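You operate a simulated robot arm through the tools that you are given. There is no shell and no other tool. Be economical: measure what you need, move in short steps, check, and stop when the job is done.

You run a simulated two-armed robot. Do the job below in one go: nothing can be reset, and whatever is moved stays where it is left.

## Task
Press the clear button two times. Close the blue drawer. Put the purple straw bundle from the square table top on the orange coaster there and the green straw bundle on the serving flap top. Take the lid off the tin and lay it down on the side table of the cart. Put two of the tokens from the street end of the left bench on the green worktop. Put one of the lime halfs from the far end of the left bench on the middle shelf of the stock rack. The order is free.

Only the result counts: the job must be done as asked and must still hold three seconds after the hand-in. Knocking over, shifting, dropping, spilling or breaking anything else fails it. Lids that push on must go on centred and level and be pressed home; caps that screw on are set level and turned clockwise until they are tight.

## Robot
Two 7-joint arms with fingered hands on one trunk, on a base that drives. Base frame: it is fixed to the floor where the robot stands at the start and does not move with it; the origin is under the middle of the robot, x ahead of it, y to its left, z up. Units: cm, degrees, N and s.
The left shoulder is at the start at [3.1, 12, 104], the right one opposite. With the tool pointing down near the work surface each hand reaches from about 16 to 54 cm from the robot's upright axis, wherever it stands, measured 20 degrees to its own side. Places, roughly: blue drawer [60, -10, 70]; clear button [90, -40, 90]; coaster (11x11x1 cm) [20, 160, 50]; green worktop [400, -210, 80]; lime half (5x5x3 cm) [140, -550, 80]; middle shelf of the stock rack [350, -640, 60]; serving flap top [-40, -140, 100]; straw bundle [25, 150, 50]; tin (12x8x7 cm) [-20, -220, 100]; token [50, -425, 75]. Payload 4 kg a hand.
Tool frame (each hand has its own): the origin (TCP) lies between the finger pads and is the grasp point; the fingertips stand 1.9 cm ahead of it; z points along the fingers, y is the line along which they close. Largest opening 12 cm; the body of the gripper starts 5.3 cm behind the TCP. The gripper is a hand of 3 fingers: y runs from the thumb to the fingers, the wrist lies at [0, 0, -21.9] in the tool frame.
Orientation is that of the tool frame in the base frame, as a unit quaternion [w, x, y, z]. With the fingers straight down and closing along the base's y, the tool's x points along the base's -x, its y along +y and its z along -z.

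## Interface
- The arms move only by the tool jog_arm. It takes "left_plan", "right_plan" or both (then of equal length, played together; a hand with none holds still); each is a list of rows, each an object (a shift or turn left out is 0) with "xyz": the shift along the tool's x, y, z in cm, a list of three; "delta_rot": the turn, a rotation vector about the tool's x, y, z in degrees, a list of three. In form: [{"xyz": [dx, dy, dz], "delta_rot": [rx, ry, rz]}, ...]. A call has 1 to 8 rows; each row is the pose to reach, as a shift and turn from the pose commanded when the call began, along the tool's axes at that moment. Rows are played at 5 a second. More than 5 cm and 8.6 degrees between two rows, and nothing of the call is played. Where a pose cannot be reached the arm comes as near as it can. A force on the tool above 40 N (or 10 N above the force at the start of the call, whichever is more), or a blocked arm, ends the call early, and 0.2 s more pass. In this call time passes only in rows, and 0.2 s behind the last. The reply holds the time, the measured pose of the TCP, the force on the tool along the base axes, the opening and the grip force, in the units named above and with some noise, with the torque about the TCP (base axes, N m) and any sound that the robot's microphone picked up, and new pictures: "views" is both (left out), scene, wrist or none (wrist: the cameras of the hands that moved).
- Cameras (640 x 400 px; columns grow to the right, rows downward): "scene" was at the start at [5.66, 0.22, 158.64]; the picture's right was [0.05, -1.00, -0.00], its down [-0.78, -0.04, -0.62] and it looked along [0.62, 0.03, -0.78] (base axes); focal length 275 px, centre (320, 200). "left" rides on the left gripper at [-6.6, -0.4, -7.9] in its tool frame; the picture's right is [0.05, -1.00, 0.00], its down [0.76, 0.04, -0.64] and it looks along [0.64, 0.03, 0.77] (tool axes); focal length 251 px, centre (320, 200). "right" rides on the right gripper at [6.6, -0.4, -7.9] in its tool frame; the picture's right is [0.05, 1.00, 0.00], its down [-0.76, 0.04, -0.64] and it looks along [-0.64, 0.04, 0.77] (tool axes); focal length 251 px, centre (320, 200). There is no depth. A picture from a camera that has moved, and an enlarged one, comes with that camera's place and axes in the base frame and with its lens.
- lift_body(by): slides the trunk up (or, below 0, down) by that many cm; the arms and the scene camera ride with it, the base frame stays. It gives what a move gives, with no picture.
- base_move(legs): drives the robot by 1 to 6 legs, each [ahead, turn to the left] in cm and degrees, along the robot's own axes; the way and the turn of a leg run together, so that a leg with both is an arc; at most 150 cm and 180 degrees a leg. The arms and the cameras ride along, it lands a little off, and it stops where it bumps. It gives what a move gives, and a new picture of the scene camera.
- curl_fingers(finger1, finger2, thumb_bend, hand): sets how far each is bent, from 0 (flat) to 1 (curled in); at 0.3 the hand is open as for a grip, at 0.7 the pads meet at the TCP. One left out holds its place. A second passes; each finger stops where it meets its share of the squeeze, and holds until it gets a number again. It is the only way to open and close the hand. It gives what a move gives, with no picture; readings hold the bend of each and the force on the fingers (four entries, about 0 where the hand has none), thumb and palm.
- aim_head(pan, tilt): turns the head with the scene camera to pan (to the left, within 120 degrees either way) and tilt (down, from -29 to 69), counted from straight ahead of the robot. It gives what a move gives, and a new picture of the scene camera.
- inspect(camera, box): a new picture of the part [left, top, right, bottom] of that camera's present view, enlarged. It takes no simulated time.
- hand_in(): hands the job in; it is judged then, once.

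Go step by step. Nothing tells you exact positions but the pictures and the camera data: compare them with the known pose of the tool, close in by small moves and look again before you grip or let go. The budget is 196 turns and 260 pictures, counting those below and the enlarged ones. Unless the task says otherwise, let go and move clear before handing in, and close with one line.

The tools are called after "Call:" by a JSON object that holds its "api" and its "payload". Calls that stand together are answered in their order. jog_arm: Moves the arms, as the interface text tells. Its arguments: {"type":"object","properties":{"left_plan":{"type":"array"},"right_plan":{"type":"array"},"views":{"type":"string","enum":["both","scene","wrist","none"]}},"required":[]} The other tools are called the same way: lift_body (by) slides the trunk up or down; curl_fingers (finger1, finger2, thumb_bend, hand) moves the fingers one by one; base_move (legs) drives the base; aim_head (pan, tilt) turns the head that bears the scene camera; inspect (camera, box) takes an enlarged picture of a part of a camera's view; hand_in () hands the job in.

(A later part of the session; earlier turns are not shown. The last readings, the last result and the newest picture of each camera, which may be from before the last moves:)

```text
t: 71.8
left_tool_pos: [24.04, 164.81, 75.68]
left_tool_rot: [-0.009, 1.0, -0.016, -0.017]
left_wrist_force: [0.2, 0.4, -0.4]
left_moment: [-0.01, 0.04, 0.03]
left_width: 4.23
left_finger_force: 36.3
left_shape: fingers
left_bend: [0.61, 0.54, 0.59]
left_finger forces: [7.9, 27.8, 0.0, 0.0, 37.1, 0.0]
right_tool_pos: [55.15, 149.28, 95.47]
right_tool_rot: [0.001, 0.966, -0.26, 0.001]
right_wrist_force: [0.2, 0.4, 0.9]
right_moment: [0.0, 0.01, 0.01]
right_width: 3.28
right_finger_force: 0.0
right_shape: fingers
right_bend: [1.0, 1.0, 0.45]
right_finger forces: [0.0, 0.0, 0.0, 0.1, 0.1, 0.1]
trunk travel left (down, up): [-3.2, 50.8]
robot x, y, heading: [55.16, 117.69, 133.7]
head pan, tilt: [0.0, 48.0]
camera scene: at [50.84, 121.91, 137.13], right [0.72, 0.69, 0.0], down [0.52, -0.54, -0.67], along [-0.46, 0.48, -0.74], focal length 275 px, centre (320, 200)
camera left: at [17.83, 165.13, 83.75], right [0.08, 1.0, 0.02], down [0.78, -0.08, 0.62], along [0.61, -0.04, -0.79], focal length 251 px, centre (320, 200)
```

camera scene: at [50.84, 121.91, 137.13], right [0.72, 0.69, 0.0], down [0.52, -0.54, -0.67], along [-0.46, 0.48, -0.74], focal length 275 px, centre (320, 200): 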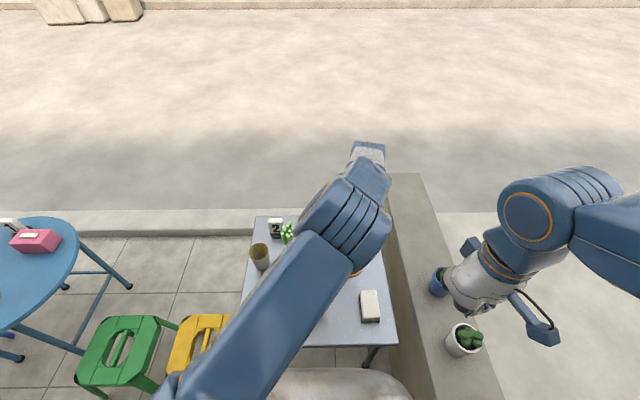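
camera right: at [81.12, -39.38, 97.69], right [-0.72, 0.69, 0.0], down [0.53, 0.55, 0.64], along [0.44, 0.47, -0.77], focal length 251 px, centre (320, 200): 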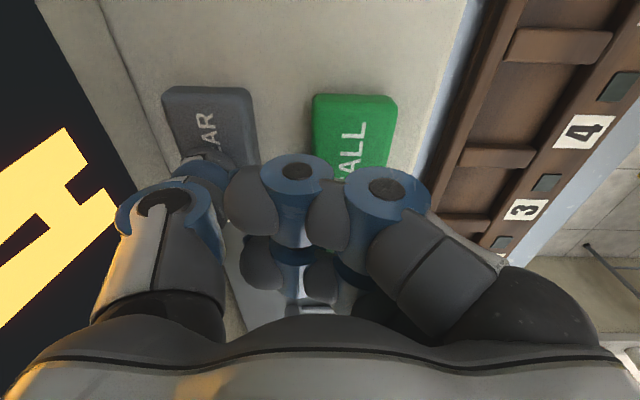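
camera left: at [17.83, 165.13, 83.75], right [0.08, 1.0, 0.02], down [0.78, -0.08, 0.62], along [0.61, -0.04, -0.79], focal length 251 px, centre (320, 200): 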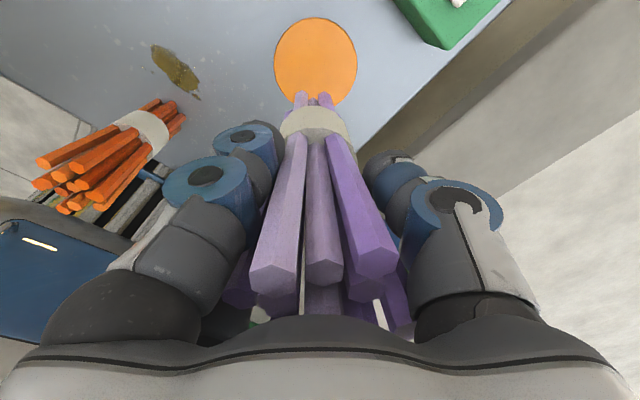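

The coaster centre is at (23.5,164.8), straight below. I'll lower until contact.

Call:
{"api": "jog_arm", "payload": {"left_plan": [{"xyz": [0, 0, 4]}, {"xyz": [0, 0, 8]}, {"xyz": [0, 0, 11]}, {"xyz": [0, 0, 11.8]}, {"xyz": [0, 0, 12.3]}], "views": "wrist"}}

```text
t: 73.0
left_tool_pos: [23.66, 164.91, 63.06]
left_tool_rot: [-0.01, 1.0, -0.015, -0.017]
left_wrist_force: [0.1, 0.2, -1.4]
left_moment: [0.01, 0.0, -0.01]
left_width: 4.22
left_finger_force: 35.6
left_shape: fingers
left_bend: [0.61, 0.54, 0.59]
left_finger forces: [7.8, 27.4, 0.0, 0.1, 36.6, 0.0]
right_tool_pos: [55.28, 149.28, 95.54]
right_tool_rot: [0.001, 0.966, -0.259, 0.001]
right_wrist_force: [0.7, 0.2, -0.2]
right_moment: [-0.01, 0.01, -0.05]
right_width: 3.28
right_finger_force: 0.1
right_shape: fingers
right_bend: [1.0, 1.0, 0.45]
right_finger forces: [0.1, 0.1, 0.0, 0.1, 0.1, 0.1]
trunk travel left (down, up): [-3.2, 50.8]
robot x, y, heading: [55.23, 117.88, 133.8]
head pan, tilt: [0.0, 48.0]
camera left: at [17.41, 165.27, 71.24], right [0.08, 1.0, 0.02], down [0.78, -0.08, 0.62], along [0.61, -0.04, -0.79], focal length 251 px, centre (320, 200)
```

left: 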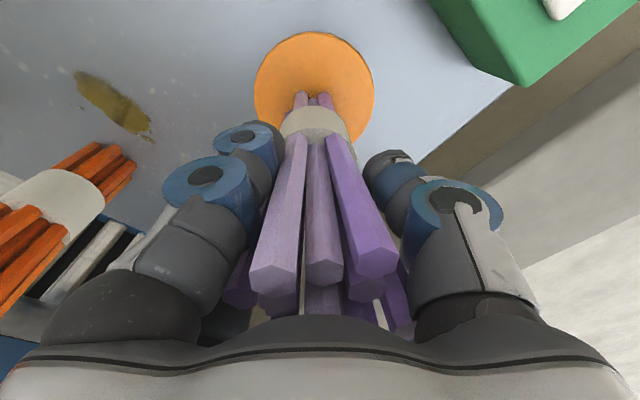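

Nearly down, so I'll use small steps for contact.

Call:
{"api": "jog_arm", "payload": {"left_plan": [{"xyz": [0, 0, 0.3]}, {"xyz": [0, 0, 0.6]}, {"xyz": [0, 0, 0.9]}], "views": "none"}}

```text
t: 73.8
left_tool_pos: [23.72, 165.01, 62.76]
left_tool_rot: [-0.016, 1.0, -0.016, -0.019]
left_wrist_force: [2.7, -4.5, 37.3]
left_moment: [-0.31, -0.12, 0.01]
left_width: 4.14
left_finger_force: 41.0
left_shape: fingers
left_bend: [0.61, 0.54, 0.6]
left_finger forces: [8.4, 33.2, 0.1, 0.1, 39.9, 0.1]
right_tool_pos: [55.38, 148.99, 95.67]
right_tool_rot: [-0.001, 0.966, -0.26, -0.001]
right_wrist_force: [0.5, 0.5, -0.3]
right_moment: [-0.03, 0.0, -0.04]
right_width: 3.31
right_finger_force: 0.1
right_shape: fingers
right_bend: [1.0, 1.0, 0.45]
right_finger forces: [0.0, 0.0, 0.0, 0.0, 0.0, 0.0]
trunk travel left (down, up): [-3.2, 50.8]
robot x, y, heading: [54.86, 117.35, 133.8]
head pan, tilt: [0.0, 48.0]
```

Firm contact. I'll relieve the pressure, release, and rise.

Call:
{"api": "jog_arm", "payload": {"left_plan": [{"xyz": [0, 0, -0.3]}, {"xyz": [0, 0, -0.55]}], "views": "none"}}

Call:
{"api": "curl_fingers", "payload": {"hand": "left", "finger1": 0.3, "finger2": 0.3, "thumb_bend": 0.3}}

Call:
{"api": "inspect", "payload": {"camera": "left", "box": [0, 0, 640, 400]}}

```text
t: 74.4
left_tool_pos: [23.75, 164.85, 62.77]
left_tool_rot: [-0.013, 1.0, -0.015, -0.017]
left_wrist_force: [0.6, 1.7, 21.0]
left_moment: [0.4, 0.0, -0.03]
left_width: 4.14
left_finger_force: 39.8
left_shape: fingers
left_bend: [0.61, 0.54, 0.59]
left_finger forces: [7.6, 31.2, 0.0, 0.0, 41.5, 0.1]
right_tool_pos: [55.25, 149.12, 95.58]
right_tool_rot: [-0.001, 0.966, -0.26, 0.0]
right_wrist_force: [0.5, -1.4, 0.2]
right_moment: [-0.01, -0.02, 0.0]
right_width: 3.31
right_finger_force: 0.1
right_shape: fingers
right_bend: [1.0, 1.0, 0.45]
right_finger forces: [0.1, 0.0, 0.0, 0.0, 0.0, 0.1]
trunk travel left (down, up): [-3.2, 50.8]
robot x, y, heading: [54.7, 117.67, 133.6]
head pan, tilt: [0.0, 48.0]
```

```text
t: 75.4
left_tool_pos: [23.57, 165.09, 62.66]
left_tool_rot: [-0.01, 1.0, -0.015, -0.016]
left_wrist_force: [0.0, -0.6, -0.4]
left_moment: [0.0, 0.0, 0.03]
left_width: 12.78
left_finger_force: 2.6
left_shape: fingers
left_bend: [0.3, 0.3, 0.3]
left_finger forces: [0.0, 2.3, 0.0, 0.0, 2.7, 0.1]
right_tool_pos: [55.22, 149.19, 95.51]
right_tool_rot: [0.0, 0.966, -0.259, 0.0]
right_wrist_force: [0.3, 0.2, -0.2]
right_moment: [-0.01, -0.01, -0.01]
right_width: 3.27
right_finger_force: 0.2
right_shape: fingers
right_bend: [1.0, 1.0, 0.45]
right_finger forces: [0.1, 0.1, 0.0, 0.0, 0.1, 0.0]
trunk travel left (down, up): [-3.2, 50.8]
robot x, y, heading: [54.73, 117.74, 133.8]
head pan, tilt: [0.0, 48.0]
```

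```text
1.00 times, centred on (320, 200) of left (not enlarged: the box is as wide or as high as the picture)
camera zoom: at [17.36, 165.33, 70.81], right [0.08, 1.0, 0.02], down [0.78, -0.08, 0.62], along [0.62, -0.04, -0.79], focal length 251 px, centre (320, 200)
```

zoom: 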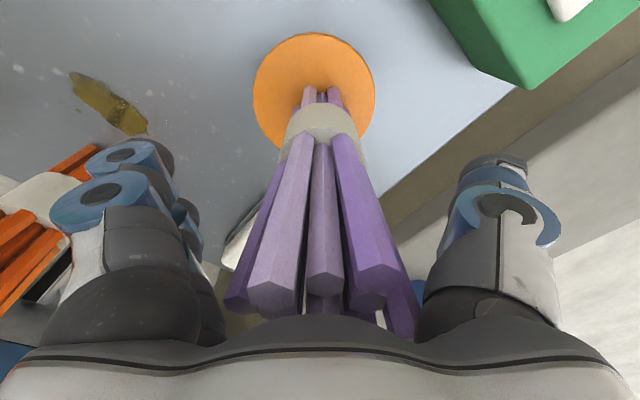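

It stands. I'll rise straight up.

Call:
{"api": "jog_arm", "payload": {"left_plan": [{"xyz": [0, 0, -1.5]}, {"xyz": [0, 0, -4]}, {"xyz": [0, 0, -8]}, {"xyz": [0, 0, -12]}, {"xyz": [0, 0, -14]}], "views": "wrist"}}

```text
t: 76.6
left_tool_pos: [24.01, 164.55, 77.0]
left_tool_rot: [-0.01, 1.0, -0.015, -0.017]
left_wrist_force: [0.7, -0.9, -0.3]
left_moment: [-0.01, -0.03, -0.03]
left_width: 12.8
left_finger_force: 0.0
left_shape: fingers
left_bend: [0.3, 0.3, 0.3]
left_finger forces: [0.0, 0.0, 0.0, 0.0, 0.0, 0.0]
right_tool_pos: [55.29, 149.19, 95.5]
right_tool_rot: [0.0, 0.966, -0.26, 0.001]
right_wrist_force: [-0.6, -0.3, -0.9]
right_moment: [0.01, 0.02, 0.02]
right_width: 3.3
right_finger_force: 0.1
right_shape: fingers
right_bend: [1.0, 1.0, 0.45]
right_finger forces: [0.0, 0.0, 0.0, 0.0, 0.0, 0.1]
trunk travel left (down, up): [-3.2, 50.8]
robot x, y, heading: [54.7, 117.63, 133.9]
head pan, tilt: [0.0, 48.0]
camera left: at [17.66, 164.98, 85.08], right [0.08, 1.0, 0.02], down [0.78, -0.08, 0.62], along [0.61, -0.04, -0.79], focal length 251 px, centre (320, 200)
```

left: 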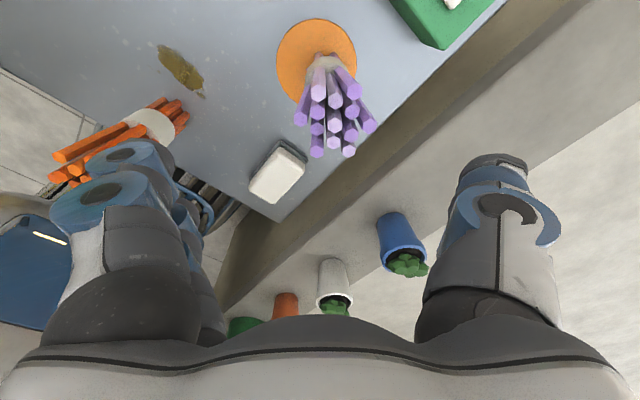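

Purple is done. Next is the green bundle at about (8.6,151.6), so I move over it with a 25° yaw to clear the cup.

Call:
{"api": "jog_arm", "payload": {"left_plan": [{"xyz": [-3, 2.7, 0], "delta_rot": [0, 0, -5]}, {"xyz": [-6, 5.4, 0], "delta_rot": [0, 0, -10]}, {"xyz": [-9, 8.1, 0], "delta_rot": [0, 0, -15]}, {"xyz": [-12, 10.8, 0], "delta_rot": [0, 0, -20]}, {"xyz": [-15, 13.4, 0], "delta_rot": [0, 0, -25]}], "views": "both"}}

Call:
{"api": "inspect", "payload": {"camera": "scene", "box": [210, 200, 400, 340]}}

```text
t: 77.8
left_tool_pos: [8.68, 151.6, 76.91]
left_tool_rot: [-0.015, 0.979, 0.202, -0.014]
left_wrist_force: [-0.1, -0.1, -0.4]
left_moment: [0.0, 0.01, 0.0]
left_width: 12.84
left_finger_force: 0.1
left_shape: fingers
left_bend: [0.3, 0.3, 0.3]
left_finger forces: [0.0, 0.1, 0.0, 0.0, 0.1, 0.0]
right_tool_pos: [55.23, 149.21, 95.65]
right_tool_rot: [0.0, 0.965, -0.261, 0.0]
right_wrist_force: [-0.4, 0.3, 0.5]
right_moment: [-0.04, -0.01, -0.01]
right_width: 3.3
right_finger_force: 0.0
right_shape: fingers
right_bend: [1.0, 1.0, 0.45]
right_finger forces: [0.0, 0.1, 0.1, 0.1, 0.0, 0.0]
trunk travel left (down, up): [-3.2, 50.8]
robot x, y, heading: [55.12, 117.54, 133.9]
head pan, tilt: [0.0, 48.0]
camera scene: at [50.81, 121.83, 137.14], right [0.72, 0.69, 0.0], down [0.52, -0.54, -0.67], along [-0.46, 0.48, -0.74], focal length 275 px, centre (320, 200)
camera left: at [2.7, 149.17, 85.02], right [-0.34, 0.94, 0.03], down [0.74, 0.25, 0.62], along [0.58, 0.24, -0.78], focal length 251 px, centre (320, 200)
```

scene: 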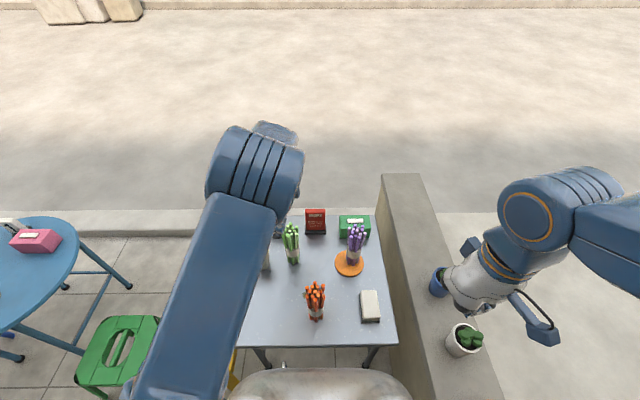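
left: 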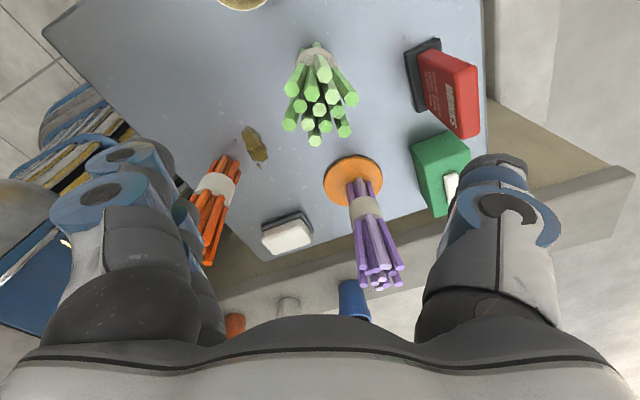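

```text
2.86 times, centred on (305, 270) of scene
camera zoom: at [50.81, 121.83, 137.14], right [0.72, 0.69, 0.0], down [0.52, -0.54, -0.67], along [-0.46, 0.48, -0.74], focal length 785 px, centre (363, 0)
```

zoom: 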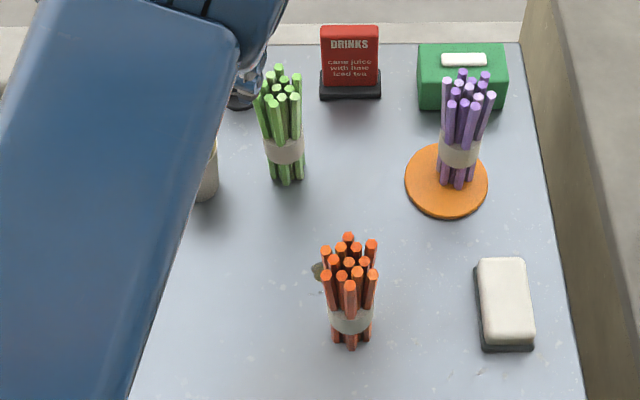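

Call:
{"api": "jog_arm", "payload": {"left_plan": [{"xyz": [-1, 0.1, 0]}, {"xyz": [-1, 0.1, 4]}, {"xyz": [-1, 0.1, 8]}, {"xyz": [-1, 0.1, 12]}, {"xyz": [-1, 0.1, 14.6]}], "views": "wrist"}}

```text
t: 79.0
left_tool_pos: [7.32, 151.48, 62.58]
left_tool_rot: [-0.015, 0.979, 0.201, -0.015]
left_wrist_force: [-1.4, -0.1, -0.4]
left_moment: [-0.01, -0.02, -0.02]
left_width: 12.83
left_finger_force: 0.1
left_shape: fingers
left_bend: [0.3, 0.3, 0.3]
left_finger forces: [0.0, 0.0, 0.1, 0.1, 0.0, 0.0]
right_tool_pos: [55.24, 149.18, 95.58]
right_tool_rot: [0.0, 0.966, -0.26, 0.001]
right_wrist_force: [-0.5, 0.9, -0.3]
right_moment: [0.01, 0.0, 0.01]
right_width: 3.29
right_finger_force: 0.0
right_shape: fingers
right_bend: [1.0, 1.0, 0.45]
right_finger forces: [0.1, 0.0, 0.0, 0.1, 0.1, 0.0]
trunk travel left (down, up): [-3.2, 50.8]
robot x, y, heading: [55.05, 117.45, 134.0]
head pan, tilt: [0.0, 48.0]
camera left: at [1.32, 149.01, 70.6], right [-0.34, 0.94, 0.03], down [0.74, 0.25, 0.62], along [0.58, 0.24, -0.78], focal length 251 px, centre (320, 200)
```

left: 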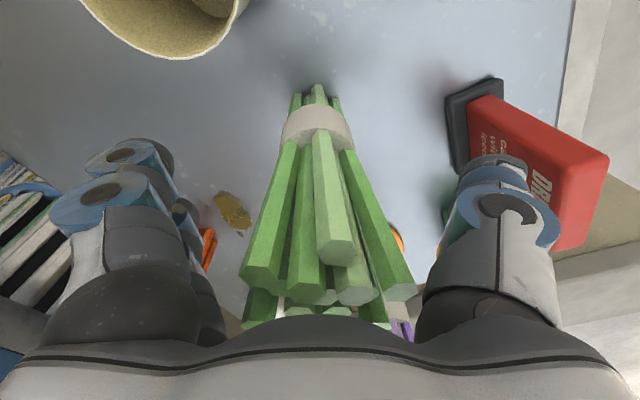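

Call:
{"api": "curl_fingers", "payload": {"hand": "left", "finger1": 0.65, "finger2": 0.65, "thumb_bend": 0.65}}

Call:
{"api": "jog_arm", "payload": {"left_plan": [{"xyz": [0, 0, -2]}, {"xyz": [0, 0, -6]}, {"xyz": [0, 0, -10]}, {"xyz": [0, 0, -14]}, {"xyz": [0, 0, -18]}, {"xyz": [0, 0, -22]}], "views": "wrist"}}

```text
t: 80.0
left_tool_pos: [7.18, 151.46, 62.61]
left_tool_rot: [-0.015, 0.979, 0.201, -0.015]
left_wrist_force: [0.2, -0.5, -0.5]
left_moment: [0.01, 0.03, -0.01]
left_width: 3.54
left_finger_force: 32.6
left_shape: fingers
left_bend: [0.64, 0.53, 0.61]
left_finger forces: [0.8, 32.2, 0.1, 0.1, 32.2, 0.0]
right_tool_pos: [55.13, 149.24, 95.56]
right_tool_rot: [0.0, 0.966, -0.26, 0.0]
right_wrist_force: [0.0, 0.0, -0.1]
right_moment: [0.0, 0.0, 0.02]
right_width: 3.29
right_finger_force: 0.1
right_shape: fingers
right_bend: [1.0, 1.0, 0.45]
right_finger forces: [0.0, 0.0, 0.0, 0.0, 0.1, 0.0]
trunk travel left (down, up): [-3.2, 50.8]
robot x, y, heading: [55.19, 117.75, 134.1]
head pan, tilt: [0.0, 48.0]
```

```text
t: 81.4
left_tool_pos: [7.97, 150.92, 84.36]
left_tool_rot: [-0.015, 0.979, 0.202, -0.015]
left_wrist_force: [0.3, -0.3, -0.8]
left_moment: [0.02, 0.02, -0.02]
left_width: 3.56
left_finger_force: 31.4
left_shape: fingers
left_bend: [0.64, 0.53, 0.61]
left_finger forces: [0.9, 30.8, 0.0, 0.0, 30.7, 0.0]
right_tool_pos: [55.26, 149.11, 95.55]
right_tool_rot: [0.0, 0.966, -0.26, 0.001]
right_wrist_force: [0.7, -0.2, -0.1]
right_moment: [0.02, 0.0, -0.02]
right_width: 3.29
right_finger_force: 0.0
right_shape: fingers
right_bend: [1.0, 1.0, 0.45]
right_finger forces: [0.0, 0.0, 0.1, 0.0, 0.1, 0.1]
trunk travel left (down, up): [-3.2, 50.8]
robot x, y, heading: [54.88, 117.61, 133.9]
head pan, tilt: [0.0, 48.0]
camera left: at [2.02, 148.41, 92.38], right [-0.34, 0.94, 0.03], down [0.74, 0.25, 0.62], along [0.58, 0.24, -0.78], focal length 251 px, centre (320, 200)
```

left: 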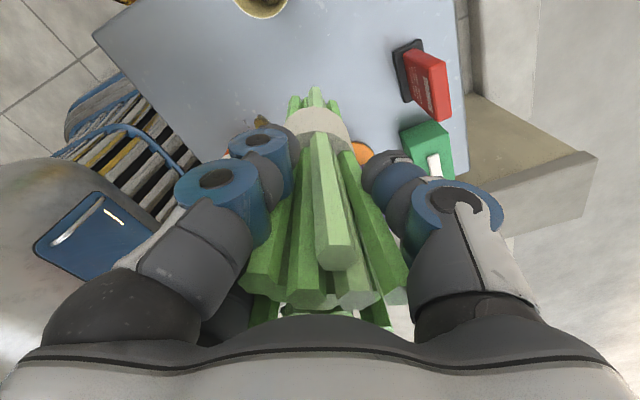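

The green bundle is secure. I'll raise the trunk, back away, and draw the left hand in.

Call:
{"api": "lift_body", "payload": {"by": 25}}

Call:
{"api": "base_move", "payload": {"legs": [[-25, 0]]}}

```text
t: 84.0
left_tool_pos: [7.86, 150.93, 109.18]
left_tool_rot: [-0.016, 0.979, 0.202, -0.014]
left_wrist_force: [0.3, 0.0, -0.5]
left_moment: [0.02, -0.01, 0.04]
left_width: 3.56
left_finger_force: 31.0
left_shape: fingers
left_bend: [0.64, 0.53, 0.61]
left_finger forces: [0.9, 30.7, 0.0, 0.1, 30.7, 0.0]
right_tool_pos: [55.24, 149.15, 120.4]
right_tool_rot: [0.0, 0.966, -0.26, 0.001]
right_wrist_force: [0.6, -0.2, -0.2]
right_moment: [-0.02, -0.02, -0.02]
right_width: 3.29
right_finger_force: 0.0
right_shape: fingers
right_bend: [1.0, 1.0, 0.45]
right_finger forces: [0.1, 0.0, 0.1, 0.0, 0.1, 0.0]
trunk travel left (down, up): [-28.2, 25.8]
robot x, y, heading: [54.7, 117.6, 133.8]
head pan, tilt: [0.0, 48.0]
```

```text
t: 85.8
left_tool_pos: [25.65, 132.66, 109.34]
left_tool_rot: [-0.015, 0.979, 0.202, -0.015]
left_wrist_force: [0.3, -0.9, -0.7]
left_moment: [0.03, 0.05, 0.03]
left_width: 3.54
left_finger_force: 31.3
left_shape: fingers
left_bend: [0.64, 0.53, 0.61]
left_finger forces: [0.9, 31.0, 0.0, 0.0, 30.6, 0.0]
right_tool_pos: [72.91, 130.86, 120.6]
right_tool_rot: [0.001, 0.966, -0.259, 0.0]
right_wrist_force: [0.5, 0.3, 0.8]
right_moment: [-0.02, 0.03, 0.03]
right_width: 3.31
right_finger_force: 0.0
right_shape: fingers
right_bend: [1.0, 1.0, 0.45]
right_finger forces: [0.0, 0.0, 0.0, 0.0, 0.1, 0.0]
trunk travel left (down, up): [-28.2, 25.8]
robot x, y, heading: [72.43, 99.37, 134.3]
head pan, tilt: [0.0, 48.0]
camera scene: at [68.61, 103.39, 162.14], right [0.72, 0.69, 0.0], down [0.52, -0.54, -0.67], along [-0.46, 0.48, -0.74], focal length 275 px, centre (320, 200)
```

scene: 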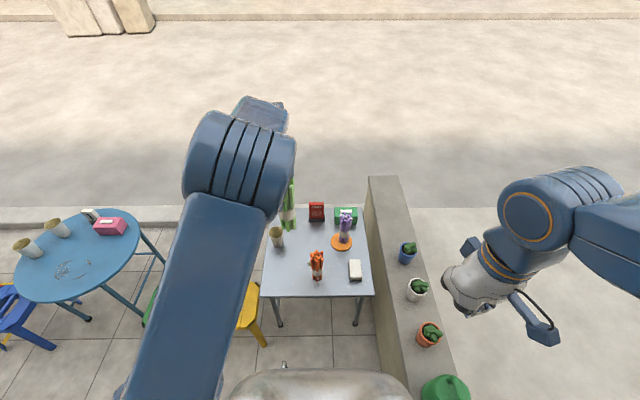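

Call:
{"api": "base_move", "payload": {"legs": [[0, 50], [0, 47]]}}

```text
t: 87.8
left_tool_pos: [15.74, 98.53, 109.1]
left_tool_rot: [-0.011, 0.873, 0.488, -0.017]
left_wrist_force: [-0.2, -0.8, -0.6]
left_moment: [0.03, -0.01, 0.0]
left_width: 3.35
left_finger_force: 31.0
left_shape: fingers
left_bend: [0.65, 0.53, 0.61]
left_finger forces: [0.2, 30.7, 0.0, 0.0, 30.1, 0.0]
right_tool_pos: [55.27, 124.38, 120.55]
right_tool_rot: [-0.002, 0.999, 0.045, 0.004]
right_wrist_force: [0.0, 0.5, -0.3]
right_moment: [0.04, -0.05, 0.02]
right_width: 3.28
right_finger_force: 0.1
right_shape: fingers
right_bend: [1.0, 1.0, 0.45]
right_finger forces: [0.0, 0.1, 0.1, 0.1, 0.1, 0.0]
trunk travel left (down, up): [-28.2, 25.8]
robot x, y, heading: [73.89, 100.91, 167.0]
head pan, tilt: [0.0, 48.0]
stopped in leg 1: the robot was blocked; the commanded pose is now the measured one
camera scene: at [68.01, 101.66, 162.13], right [0.23, 0.97, 0.0], down [0.72, -0.17, -0.67], along [-0.65, 0.15, -0.74], focal length 275 px, centre (320, 200)
```

scene: 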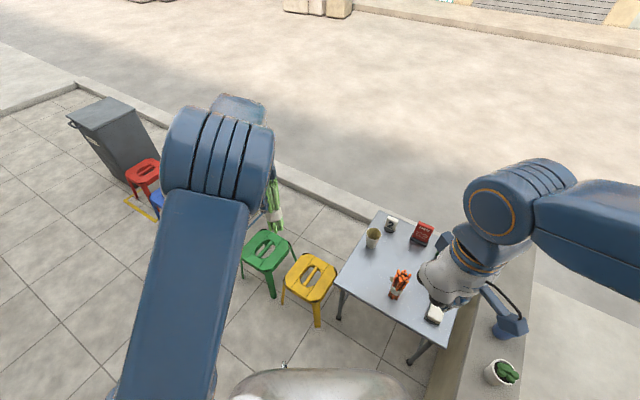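

Call:
{"api": "base_move", "payload": {"legs": [[0, 30]]}}

```text
t: 88.6
left_tool_pos: [15.94, 98.47, 109.2]
left_tool_rot: [-0.009, 0.872, 0.49, -0.018]
left_wrist_force: [-1.5, -0.3, -0.9]
left_moment: [-0.05, -0.01, -0.01]
left_width: 3.32
left_finger_force: 30.4
left_shape: fingers
left_bend: [0.65, 0.53, 0.61]
left_finger forces: [0.0, 30.6, 0.1, 0.1, 30.1, 0.1]
right_tool_pos: [55.29, 124.45, 120.38]
right_tool_rot: [0.0, 0.999, 0.048, 0.002]
right_wrist_force: [-0.1, 0.7, 0.5]
right_moment: [0.01, 0.04, -0.02]
right_width: 3.3
right_finger_force: 0.1
right_shape: fingers
right_bend: [1.0, 1.0, 0.45]
right_finger forces: [0.0, 0.0, 0.1, 0.0, 0.0, 0.1]
trunk travel left (down, up): [-28.2, 25.8]
robot x, y, heading: [73.49, 100.9, 167.2]
head pan, tilt: [0.0, 48.0]
stopped in leg 1: the robot was blocked; the commanded pose is now the measured one
camera scene: at [68.21, 102.08, 162.14], right [0.22, 0.97, 0.0], down [0.72, -0.17, -0.67], along [-0.65, 0.15, -0.74], focal length 275 px, centre (320, 200)
```

scene: 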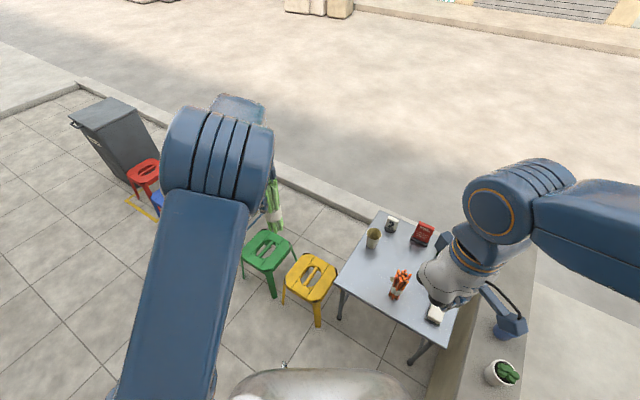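

It really is blocked. I'll look down around the base.

Call:
{"api": "aim_head", "payload": {"pan": -120, "tilt": 66}}

Call:
{"api": "aim_head", "payload": {"pan": 120, "tilt": 66}}

```text
t: 90.6
left_tool_pos: [16.02, 98.58, 109.14]
left_tool_rot: [-0.01, 0.871, 0.49, -0.018]
left_wrist_force: [-0.4, -0.3, 0.0]
left_moment: [0.0, 0.0, 0.03]
left_width: 3.34
left_finger_force: 30.8
left_shape: fingers
left_bend: [0.65, 0.53, 0.61]
left_finger forces: [0.2, 30.7, 0.0, 0.1, 30.2, 0.0]
right_tool_pos: [55.29, 124.35, 120.55]
right_tool_rot: [0.0, 0.999, 0.048, 0.002]
right_wrist_force: [-0.2, -1.2, 0.8]
right_moment: [-0.03, 0.0, 0.01]
right_width: 3.28
right_finger_force: 0.1
right_shape: fingers
right_bend: [1.0, 1.0, 0.45]
right_finger forces: [0.1, 0.0, 0.1, 0.0, 0.0, 0.1]
trunk travel left (down, up): [-28.2, 25.8]
robot x, y, heading: [74.07, 100.62, 167.3]
head pan, tilt: [-120.0, 66.0]
camera scene: at [79.92, 104.63, 159.95], right [0.73, -0.68, 0.0], down [-0.62, -0.67, -0.41], along [0.28, 0.3, -0.91], focal length 275 px, centre (320, 200)
```

scene: 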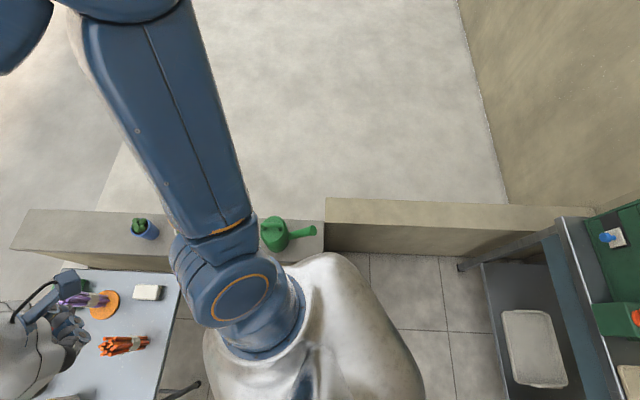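

```text
t: 94.0
left_tool_pos: [15.88, 98.47, 109.18]
left_tool_rot: [-0.01, 0.872, 0.49, -0.018]
left_wrist_force: [-0.1, 0.4, -2.2]
left_moment: [-0.03, 0.01, -0.03]
left_width: 3.33
left_finger_force: 30.0
left_shape: fingers
left_bend: [0.65, 0.53, 0.61]
left_finger forces: [0.1, 30.7, 0.0, 0.0, 30.1, 0.0]
right_tool_pos: [55.25, 124.3, 120.45]
right_tool_rot: [-0.001, 0.999, 0.048, 0.003]
right_wrist_force: [-0.2, 0.3, -0.1]
right_moment: [-0.01, -0.03, -0.01]
right_width: 3.29
right_finger_force: 0.0
right_shape: fingers
right_bend: [1.0, 1.0, 0.45]
right_finger forces: [0.1, 0.0, 0.0, 0.0, 0.0, 0.0]
trunk travel left (down, up): [-28.2, 25.8]
robot x, y, heading: [73.8, 100.97, 167.2]
head pan, tilt: [120.0, 66.0]
camera scene: at [77.63, 94.59, 159.95], right [-0.96, -0.29, 0.0], down [-0.27, 0.87, -0.41], along [0.12, -0.39, -0.91], focal length 275 px, centre (320, 200)
```

scene: 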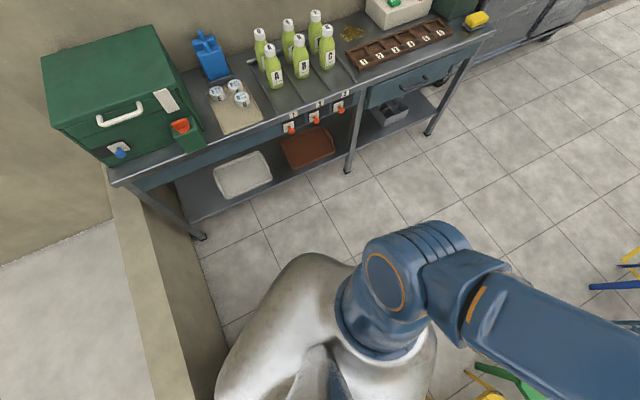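

Call:
{"api": "base_move", "payload": {"legs": [[12, 0], [0, 40]]}}

```text
t: 97.1
left_tool_pos: [18.71, 64.34, 109.09]
left_tool_rot: [-0.002, 0.653, 0.757, -0.02]
left_wrist_force: [0.2, -0.3, 0.0]
left_moment: [0.0, 0.0, -0.02]
left_width: 3.33
left_finger_force: 27.4
left_shape: fingers
left_bend: [0.65, 0.53, 0.61]
left_finger forces: [0.3, 27.8, 0.0, 0.0, 27.3, 0.0]
right_tool_pos: [32.42, 109.52, 120.48]
right_tool_rot: [-0.001, 0.923, 0.384, 0.001]
right_wrist_force: [0.2, -0.9, -0.1]
right_moment: [-0.01, 0.02, -0.01]
right_width: 3.28
right_finger_force: 0.1
right_shape: fingers
right_bend: [1.0, 1.0, 0.45]
right_finger forces: [0.1, 0.1, 0.0, 0.0, 0.0, 0.0]
trunk travel left (down, up): [-28.2, 25.8]
robot x, y, heading: [60.96, 105.44, -152.6]
head pan, tilt: [120.0, 66.0]
camera scene: at [67.8, 102.43, 159.96], right [-0.54, -0.84, 0.0], down [-0.77, 0.5, -0.41], along [0.34, -0.22, -0.91], focal length 275 px, centre (320, 200)
```

scene: 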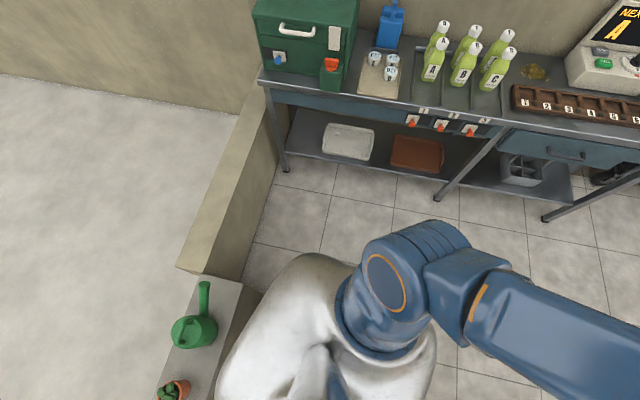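

That worked. It seems the rear was against the low wall. I'll go on with arcs toward the middle of the floor.

Call:
{"api": "base_move", "payload": {"legs": [[10, 17], [8, 17], [130, 0]]}}

Call:
{"api": "aim_head", "payload": {"pan": 20, "tilt": 30}}

```text
t: 105.5
left_tool_pos: [-22.95, -79.46, 109.2]
left_tool_rot: [0.004, 0.388, 0.922, -0.021]
left_wrist_force: [0.7, 0.0, -0.8]
left_moment: [-0.02, 0.0, -0.01]
left_width: 3.3
left_finger_force: 26.8
left_shape: fingers
left_bend: [0.65, 0.54, 0.61]
left_finger forces: [0.2, 26.3, 0.0, 0.0, 25.8, 0.0]
right_tool_pos: [-38.36, -34.88, 120.47]
right_tool_rot: [-0.001, 0.76, 0.65, 0.001]
right_wrist_force: [0.3, -0.4, -0.4]
right_moment: [0.01, 0.03, 0.02]
right_width: 3.31
right_finger_force: 0.0
right_shape: fingers
right_bend: [1.0, 1.0, 0.45]
right_finger forces: [0.0, 0.0, 0.0, 0.0, 0.1, 0.0]
trunk travel left (down, up): [-28.2, 25.8]
robot x, y, heading: [-13.33, -21.86, -117.0]
head pan, tilt: [120.0, 66.0]
camera scene: at [-6.1, -19.66, 159.95], right [0.05, -1.0, 0.0], down [-0.91, -0.05, -0.41], along [0.41, 0.02, -0.91], focal length 275 px, centre (320, 200)
```

scene: 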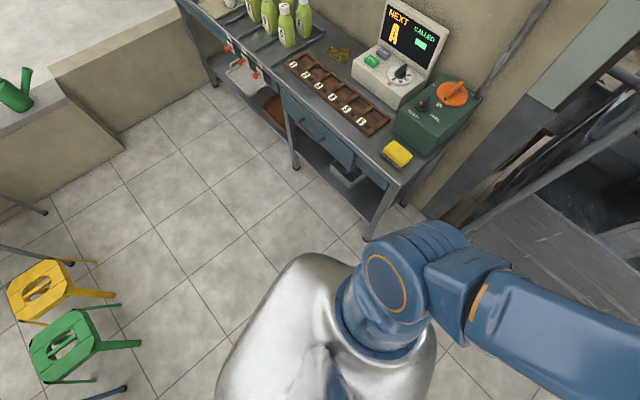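

```text
t: 107.3
left_tool_pos: [-23.17, -79.4, 109.13]
left_tool_rot: [0.003, 0.388, 0.921, -0.02]
left_wrist_force: [0.3, 0.2, 0.1]
left_moment: [-0.02, -0.02, 0.0]
left_width: 3.31
left_finger_force: 26.1
left_shape: fingers
left_bend: [0.65, 0.54, 0.61]
left_finger forces: [0.2, 26.3, 0.0, 0.1, 25.8, 0.0]
right_tool_pos: [-38.36, -34.72, 120.37]
right_tool_rot: [-0.001, 0.76, 0.65, 0.001]
right_wrist_force: [1.1, 0.3, 1.2]
right_moment: [0.01, -0.04, 0.02]
right_width: 3.29
right_finger_force: 0.0
right_shape: fingers
right_bend: [1.0, 1.0, 0.45]
right_finger forces: [0.0, 0.0, 0.0, 0.0, 0.0, 0.0]
trunk travel left (down, up): [-28.2, 25.8]
robot x, y, heading: [-12.73, -21.05, -117.1]
head pan, tilt: [20.0, 30.0]
camera scene: at [-13.09, -28.89, 164.82], right [-0.99, 0.12, 0.0], down [0.06, 0.5, -0.87], along [-0.1, -0.86, -0.5], focal length 275 px, centre (320, 200)
```

scene: 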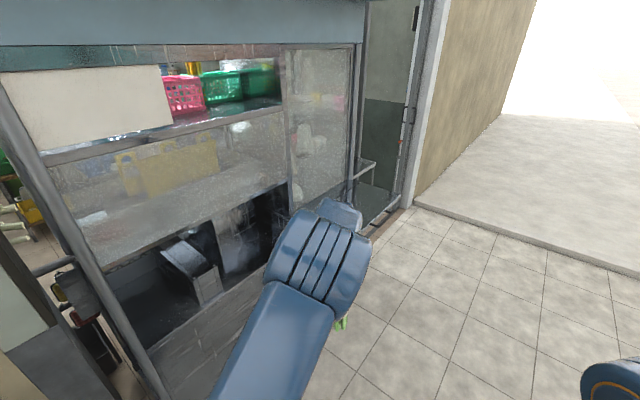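

The left arm hides the flap, so I'll swing that hand back and to the left.

Call:
{"api": "jog_arm", "payload": {"left_plan": [{"xyz": [-1.5, 3.2, 0]}, {"xyz": [-3, 6.4, 0]}, {"xyz": [-4.6, 9.6, 0]}, {"xyz": [-6.1, 12.7, 0]}, {"xyz": [-7.7, 15.8, 0]}, {"xyz": [-9.2, 18.9, 0]}], "views": "none"}}

Call:
{"api": "aim_head", "payload": {"pan": 10, "tilt": 32}}

```text
t: 108.7
left_tool_pos: [-2.78, -72.73, 108.62]
left_tool_rot: [0.003, 0.389, 0.921, -0.02]
left_wrist_force: [-0.3, 0.8, -1.1]
left_moment: [-0.01, -0.02, -0.01]
left_width: 3.29
left_finger_force: 25.3
left_shape: fingers
left_bend: [0.65, 0.54, 0.61]
left_finger forces: [0.2, 25.8, 0.0, 0.1, 25.3, 0.0]
right_tool_pos: [-38.24, -34.72, 120.46]
right_tool_rot: [-0.002, 0.76, 0.65, 0.0]
right_wrist_force: [0.7, -0.3, -1.0]
right_moment: [-0.01, 0.0, -0.01]
right_width: 3.3
right_finger_force: 0.0
right_shape: fingers
right_bend: [1.0, 1.0, 0.45]
right_finger forces: [0.0, 0.1, 0.0, 0.0, 0.1, 0.0]
trunk travel left (down, up): [-28.2, 25.8]
robot x, y, heading: [-12.81, -21.68, -117.1]
head pan, tilt: [20.0, 30.0]
```

```text
t: 109.4
left_tool_pos: [-3.06, -72.77, 108.54]
left_tool_rot: [0.004, 0.388, 0.921, -0.021]
left_wrist_force: [-0.2, 0.2, -0.2]
left_moment: [-0.01, 0.01, 0.0]
left_width: 3.3
left_finger_force: 25.6
left_shape: fingers
left_bend: [0.65, 0.54, 0.61]
left_finger forces: [0.1, 25.9, 0.0, 0.1, 25.2, 0.0]
right_tool_pos: [-38.36, -34.74, 120.49]
right_tool_rot: [-0.001, 0.759, 0.651, 0.002]
right_wrist_force: [0.2, 0.2, 0.0]
right_moment: [-0.01, -0.01, 0.01]
right_width: 3.3
right_finger_force: 0.0
right_shape: fingers
right_bend: [1.0, 1.0, 0.45]
right_finger forces: [0.1, 0.0, 0.0, 0.0, 0.1, 0.1]
trunk travel left (down, up): [-28.2, 25.8]
robot x, y, heading: [-12.95, -21.99, -116.8]
head pan, tilt: [10.0, 32.0]
camera scene: at [-14.62, -28.49, 164.5], right [-0.96, 0.29, 0.0], down [0.15, 0.51, -0.85], along [-0.25, -0.81, -0.53], focal length 275 px, centre (320, 200)
```

scene: 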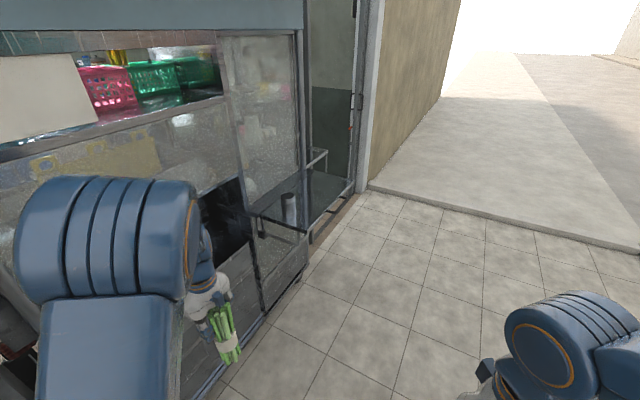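

Call:
{"api": "inspect", "payload": {"camera": "scene", "box": [200, 120, 380, 270]}}

```text
2.67 times, centred on (290, 195) of scene
camera zoom: at [-14.62, -28.49, 164.5], right [-0.96, 0.29, 0.0], down [0.15, 0.51, -0.85], along [-0.25, -0.81, -0.53], focal length 733 px, centre (400, 213)
```

zoom: 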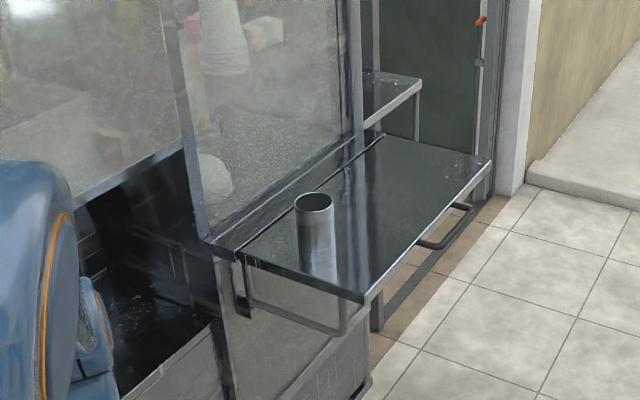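

I see the flap: a dark shelf with corners about (-34,-107), (-67,-140), (-50,-156) and (-18,-124), with a steel cylinder at its near end. I'll raise the trunk and drive to stand square before it.

Call:
{"api": "lift_body", "payload": {"by": 24}}

Call:
{"api": "base_move", "payload": {"legs": [[0, -15.4], [106, 0], [0, 45], [0, 42]]}}

```text
t: 111.9
left_tool_pos: [-3.01, -72.86, 132.64]
left_tool_rot: [0.004, 0.388, 0.921, -0.021]
left_wrist_force: [1.2, 0.0, -0.2]
left_moment: [0.02, 0.02, -0.03]
left_width: 3.28
left_finger_force: 25.7
left_shape: fingers
left_bend: [0.65, 0.54, 0.61]
left_finger forces: [0.2, 25.8, 0.1, 0.1, 25.3, 0.1]
right_tool_pos: [-38.31, -34.83, 144.46]
right_tool_rot: [-0.001, 0.76, 0.65, 0.001]
right_wrist_force: [0.9, 0.1, 0.0]
right_moment: [-0.01, 0.0, -0.01]
right_width: 3.31
right_finger_force: 0.2
right_shape: fingers
right_bend: [1.0, 1.0, 0.45]
right_finger forces: [0.0, 0.0, 0.0, 0.0, 0.0, 0.0]
trunk travel left (down, up): [-52.2, 1.8]
robot x, y, heading: [-12.81, -21.8, -117.1]
head pan, tilt: [10.0, 32.0]
```

```text
t: 120.5
left_tool_pos: [-51.17, -139.86, 132.64]
left_tool_rot: [0.01, 0.138, 0.99, -0.019]
left_wrist_force: [-0.7, 0.1, -1.0]
left_moment: [0.0, -0.05, -0.01]
left_width: 3.23
left_finger_force: 25.5
left_shape: fingers
left_bend: [0.65, 0.54, 0.61]
left_finger forces: [0.0, 25.0, 0.0, 0.0, 24.8, 0.1]
right_tool_pos: [-100.86, -124.45, 144.42]
right_tool_rot: [-0.001, 0.567, 0.824, 0.002]
right_wrist_force: [-0.8, 1.1, -0.1]
right_moment: [-0.02, -0.02, 0.03]
right_width: 3.25
right_finger_force: 0.1
right_shape: fingers
right_bend: [1.0, 1.0, 0.45]
right_finger forces: [0.0, 0.1, 0.1, 0.1, 0.0, 0.0]
trunk travel left (down, up): [-52.2, 1.8]
robot x, y, heading: [-88.63, -100.73, -86.5]
head pan, tilt: [10.0, 32.0]
stopped in leg 3: the robot was blocked; the commanded pose is now the measured one
camera scene: at [-87.48, -107.27, 188.52], right [-0.97, -0.23, 0.0], down [-0.12, 0.51, -0.85], along [0.2, -0.82, -0.53], focal length 275 px, centre (320, 200)
```

scene: 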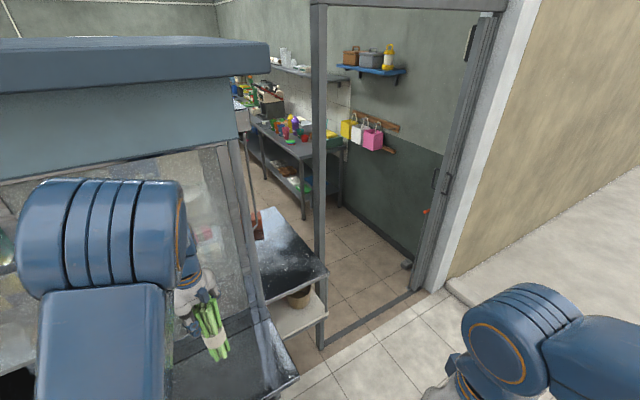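

The turn stopped short, but the hand is already over the flap. I'll check with the wrist camera and a zoom.

Call:
{"api": "inspect", "payload": {"camera": "left", "box": [0, 0, 640, 400]}}

Call:
{"api": "inspect", "payload": {"camera": "scene", "box": [120, 240, 360, 400]}}

```text
1.00 times, centred on (320, 200) of left (not enlarged: the box is as wide or as high as the picture)
camera zoom: at [-44.99, -141.65, 140.82], right [-0.33, -0.94, 0.03], down [-0.73, 0.27, 0.62], along [-0.6, 0.18, -0.78], focal length 251 px, centre (320, 200)
```

zoom: 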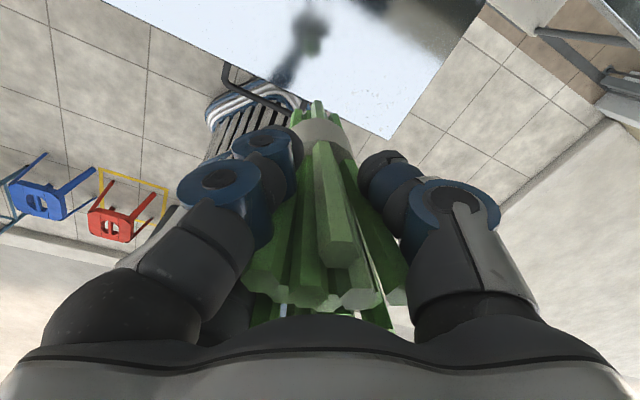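

```text
2.50 times, centred on (240, 320) of scene
camera zoom: at [-87.48, -107.27, 188.52], right [-0.97, -0.23, 0.0], down [-0.12, 0.51, -0.85], along [0.2, -0.82, -0.53], focal length 687 px, centre (520, -100)
```

zoom: 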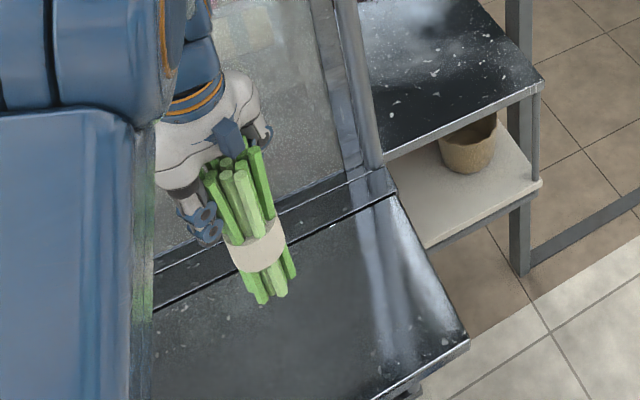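

The flap top works out at z≈94.5, and the bundle is about 7 cm inside the front edge and well away from the cylinder. I'll lower it straight here.

Call:
{"api": "jog_arm", "payload": {"left_plan": [{"xyz": [0, 0, 4]}, {"xyz": [0, 0, 8]}, {"xyz": [0, 0, 12]}, {"xyz": [0, 0, 16]}, {"xyz": [0, 0, 19]}], "views": "both"}}

```text
t: 121.7
left_tool_pos: [-50.4, -140.76, 113.41]
left_tool_rot: [0.009, 0.139, 0.99, -0.019]
left_wrist_force: [0.3, 0.8, -1.3]
left_moment: [-0.02, 0.04, -0.03]
left_width: 3.21
left_finger_force: 23.3
left_shape: fingers
left_bend: [0.65, 0.54, 0.61]
left_finger forces: [0.1, 23.3, 0.1, 0.0, 22.9, 0.0]
right_tool_pos: [-100.42, -124.58, 144.42]
right_tool_rot: [-0.003, 0.567, 0.824, 0.002]
right_wrist_force: [0.3, 0.0, -0.5]
right_moment: [0.0, 0.0, 0.01]
right_width: 3.32
right_finger_force: 0.0
right_shape: fingers
right_bend: [1.0, 1.0, 0.45]
right_finger forces: [0.2, 0.0, 0.0, 0.1, 0.1, 0.0]
trunk travel left (down, up): [-52.2, 1.8]
robot x, y, heading: [-88.72, -100.46, -86.2]
head pan, tilt: [10.0, 32.0]
camera scene: at [-86.95, -107.52, 188.5], right [-0.97, -0.24, 0.0], down [-0.13, 0.52, -0.85], along [0.2, -0.82, -0.53], focal length 275 px, centre (320, 200)
camera left: at [-44.26, -142.55, 121.57], right [-0.33, -0.94, 0.03], down [-0.73, 0.27, 0.62], along [-0.6, 0.18, -0.78], focal length 251 px, centre (320, 200)
```

scene: 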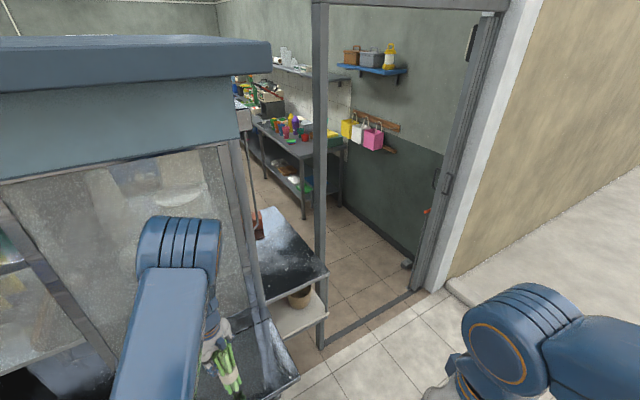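
left: 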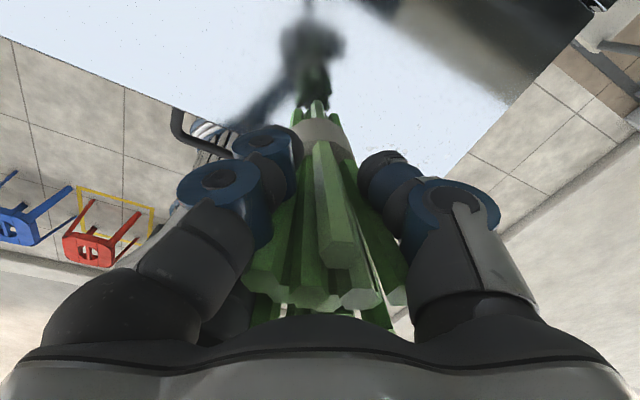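

Call:
{"api": "jog_arm", "payload": {"left_plan": [{"xyz": [0, 0, 0.8]}, {"xyz": [0, 0, 1.6]}, {"xyz": [0, 0, 2.4]}], "views": "wrist"}}

```text
t: 122.5
left_tool_pos: [-50.57, -140.73, 111.21]
left_tool_rot: [0.009, 0.137, 0.99, -0.019]
left_wrist_force: [-0.3, 0.6, -1.0]
left_moment: [0.01, -0.02, 0.05]
left_width: 3.22
left_finger_force: 23.2
left_shape: fingers
left_bend: [0.65, 0.54, 0.61]
left_finger forces: [0.0, 23.3, 0.1, 0.0, 22.8, 0.1]
right_tool_pos: [-100.58, -124.47, 144.51]
right_tool_rot: [-0.003, 0.567, 0.824, 0.001]
right_wrist_force: [-0.1, -0.1, 0.2]
right_moment: [-0.02, -0.01, -0.02]
right_width: 3.3
right_finger_force: 0.0
right_shape: fingers
right_bend: [1.0, 1.0, 0.45]
right_finger forces: [0.1, 0.1, 0.0, 0.0, 0.0, 0.0]
trunk travel left (down, up): [-52.2, 1.8]
robot x, y, heading: [-89.04, -100.83, -86.2]
head pan, tilt: [10.0, 32.0]
camera left: at [-44.36, -142.6, 119.27], right [-0.33, -0.95, 0.03], down [-0.73, 0.27, 0.62], along [-0.6, 0.18, -0.78], focal length 251 px, centre (320, 200)
```

left: 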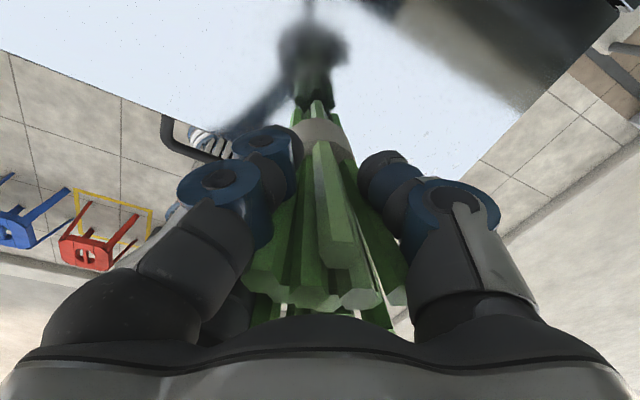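

Call:
{"api": "jog_arm", "payload": {"left_plan": [{"xyz": [0, 0, 0.4]}, {"xyz": [0, 0, 0.8]}, {"xyz": [0, 0, 1.2]}], "views": "none"}}

```text
t: 123.3
left_tool_pos: [-50.58, -140.75, 110.06]
left_tool_rot: [0.009, 0.139, 0.99, -0.019]
left_wrist_force: [-0.3, -0.3, -0.3]
left_moment: [-0.02, -0.02, -0.02]
left_width: 3.25
left_finger_force: 23.0
left_shape: fingers
left_bend: [0.65, 0.54, 0.61]
left_finger forces: [0.1, 23.3, 0.1, 0.1, 22.7, 0.0]
right_tool_pos: [-100.56, -124.5, 144.46]
right_tool_rot: [-0.001, 0.567, 0.824, 0.001]
right_wrist_force: [0.9, -0.6, -0.5]
right_moment: [0.0, 0.0, 0.0]
right_width: 3.32
right_finger_force: 0.0
right_shape: fingers
right_bend: [1.0, 1.0, 0.45]
right_finger forces: [0.0, 0.0, 0.0, 0.1, 0.1, 0.1]
trunk travel left (down, up): [-52.2, 1.8]
robot x, y, heading: [-89.06, -100.62, -86.3]
head pan, tilt: [10.0, 32.0]
```

Call:
{"api": "jog_arm", "payload": {"left_plan": [{"xyz": [0, 0, 0.3]}, {"xyz": [0, 0, 0.6]}, {"xyz": [0, 0, 0.9]}], "views": "wrist"}}

```text
t: 124.1
left_tool_pos: [-50.61, -140.8, 109.24]
left_tool_rot: [0.008, 0.138, 0.99, -0.019]
left_wrist_force: [-0.6, 0.6, 2.4]
left_moment: [0.09, 0.04, 0.0]
left_width: 3.2
left_finger_force: 22.9
left_shape: fingers
left_bend: [0.65, 0.54, 0.61]
left_finger forces: [0.0, 23.8, 0.0, 0.0, 22.8, 0.0]
right_tool_pos: [-100.62, -124.58, 144.49]
right_tool_rot: [-0.003, 0.567, 0.824, 0.002]
right_wrist_force: [0.6, 0.9, 0.0]
right_moment: [0.0, 0.01, 0.02]
right_width: 3.31
right_finger_force: 0.3
right_shape: fingers
right_bend: [1.0, 1.0, 0.45]
right_finger forces: [0.1, 0.1, 0.0, 0.1, 0.0, 0.0]
trunk travel left (down, up): [-52.2, 1.8]
robot x, y, heading: [-89.27, -100.58, -86.7]
head pan, tilt: [10.0, 32.0]
camera left: at [-44.41, -142.68, 117.29], right [-0.33, -0.94, 0.03], down [-0.73, 0.27, 0.62], along [-0.6, 0.18, -0.78], focal length 251 px, centre (320, 200)
```

left: 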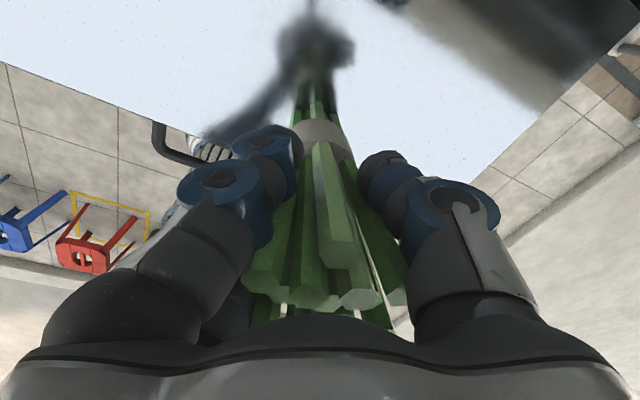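

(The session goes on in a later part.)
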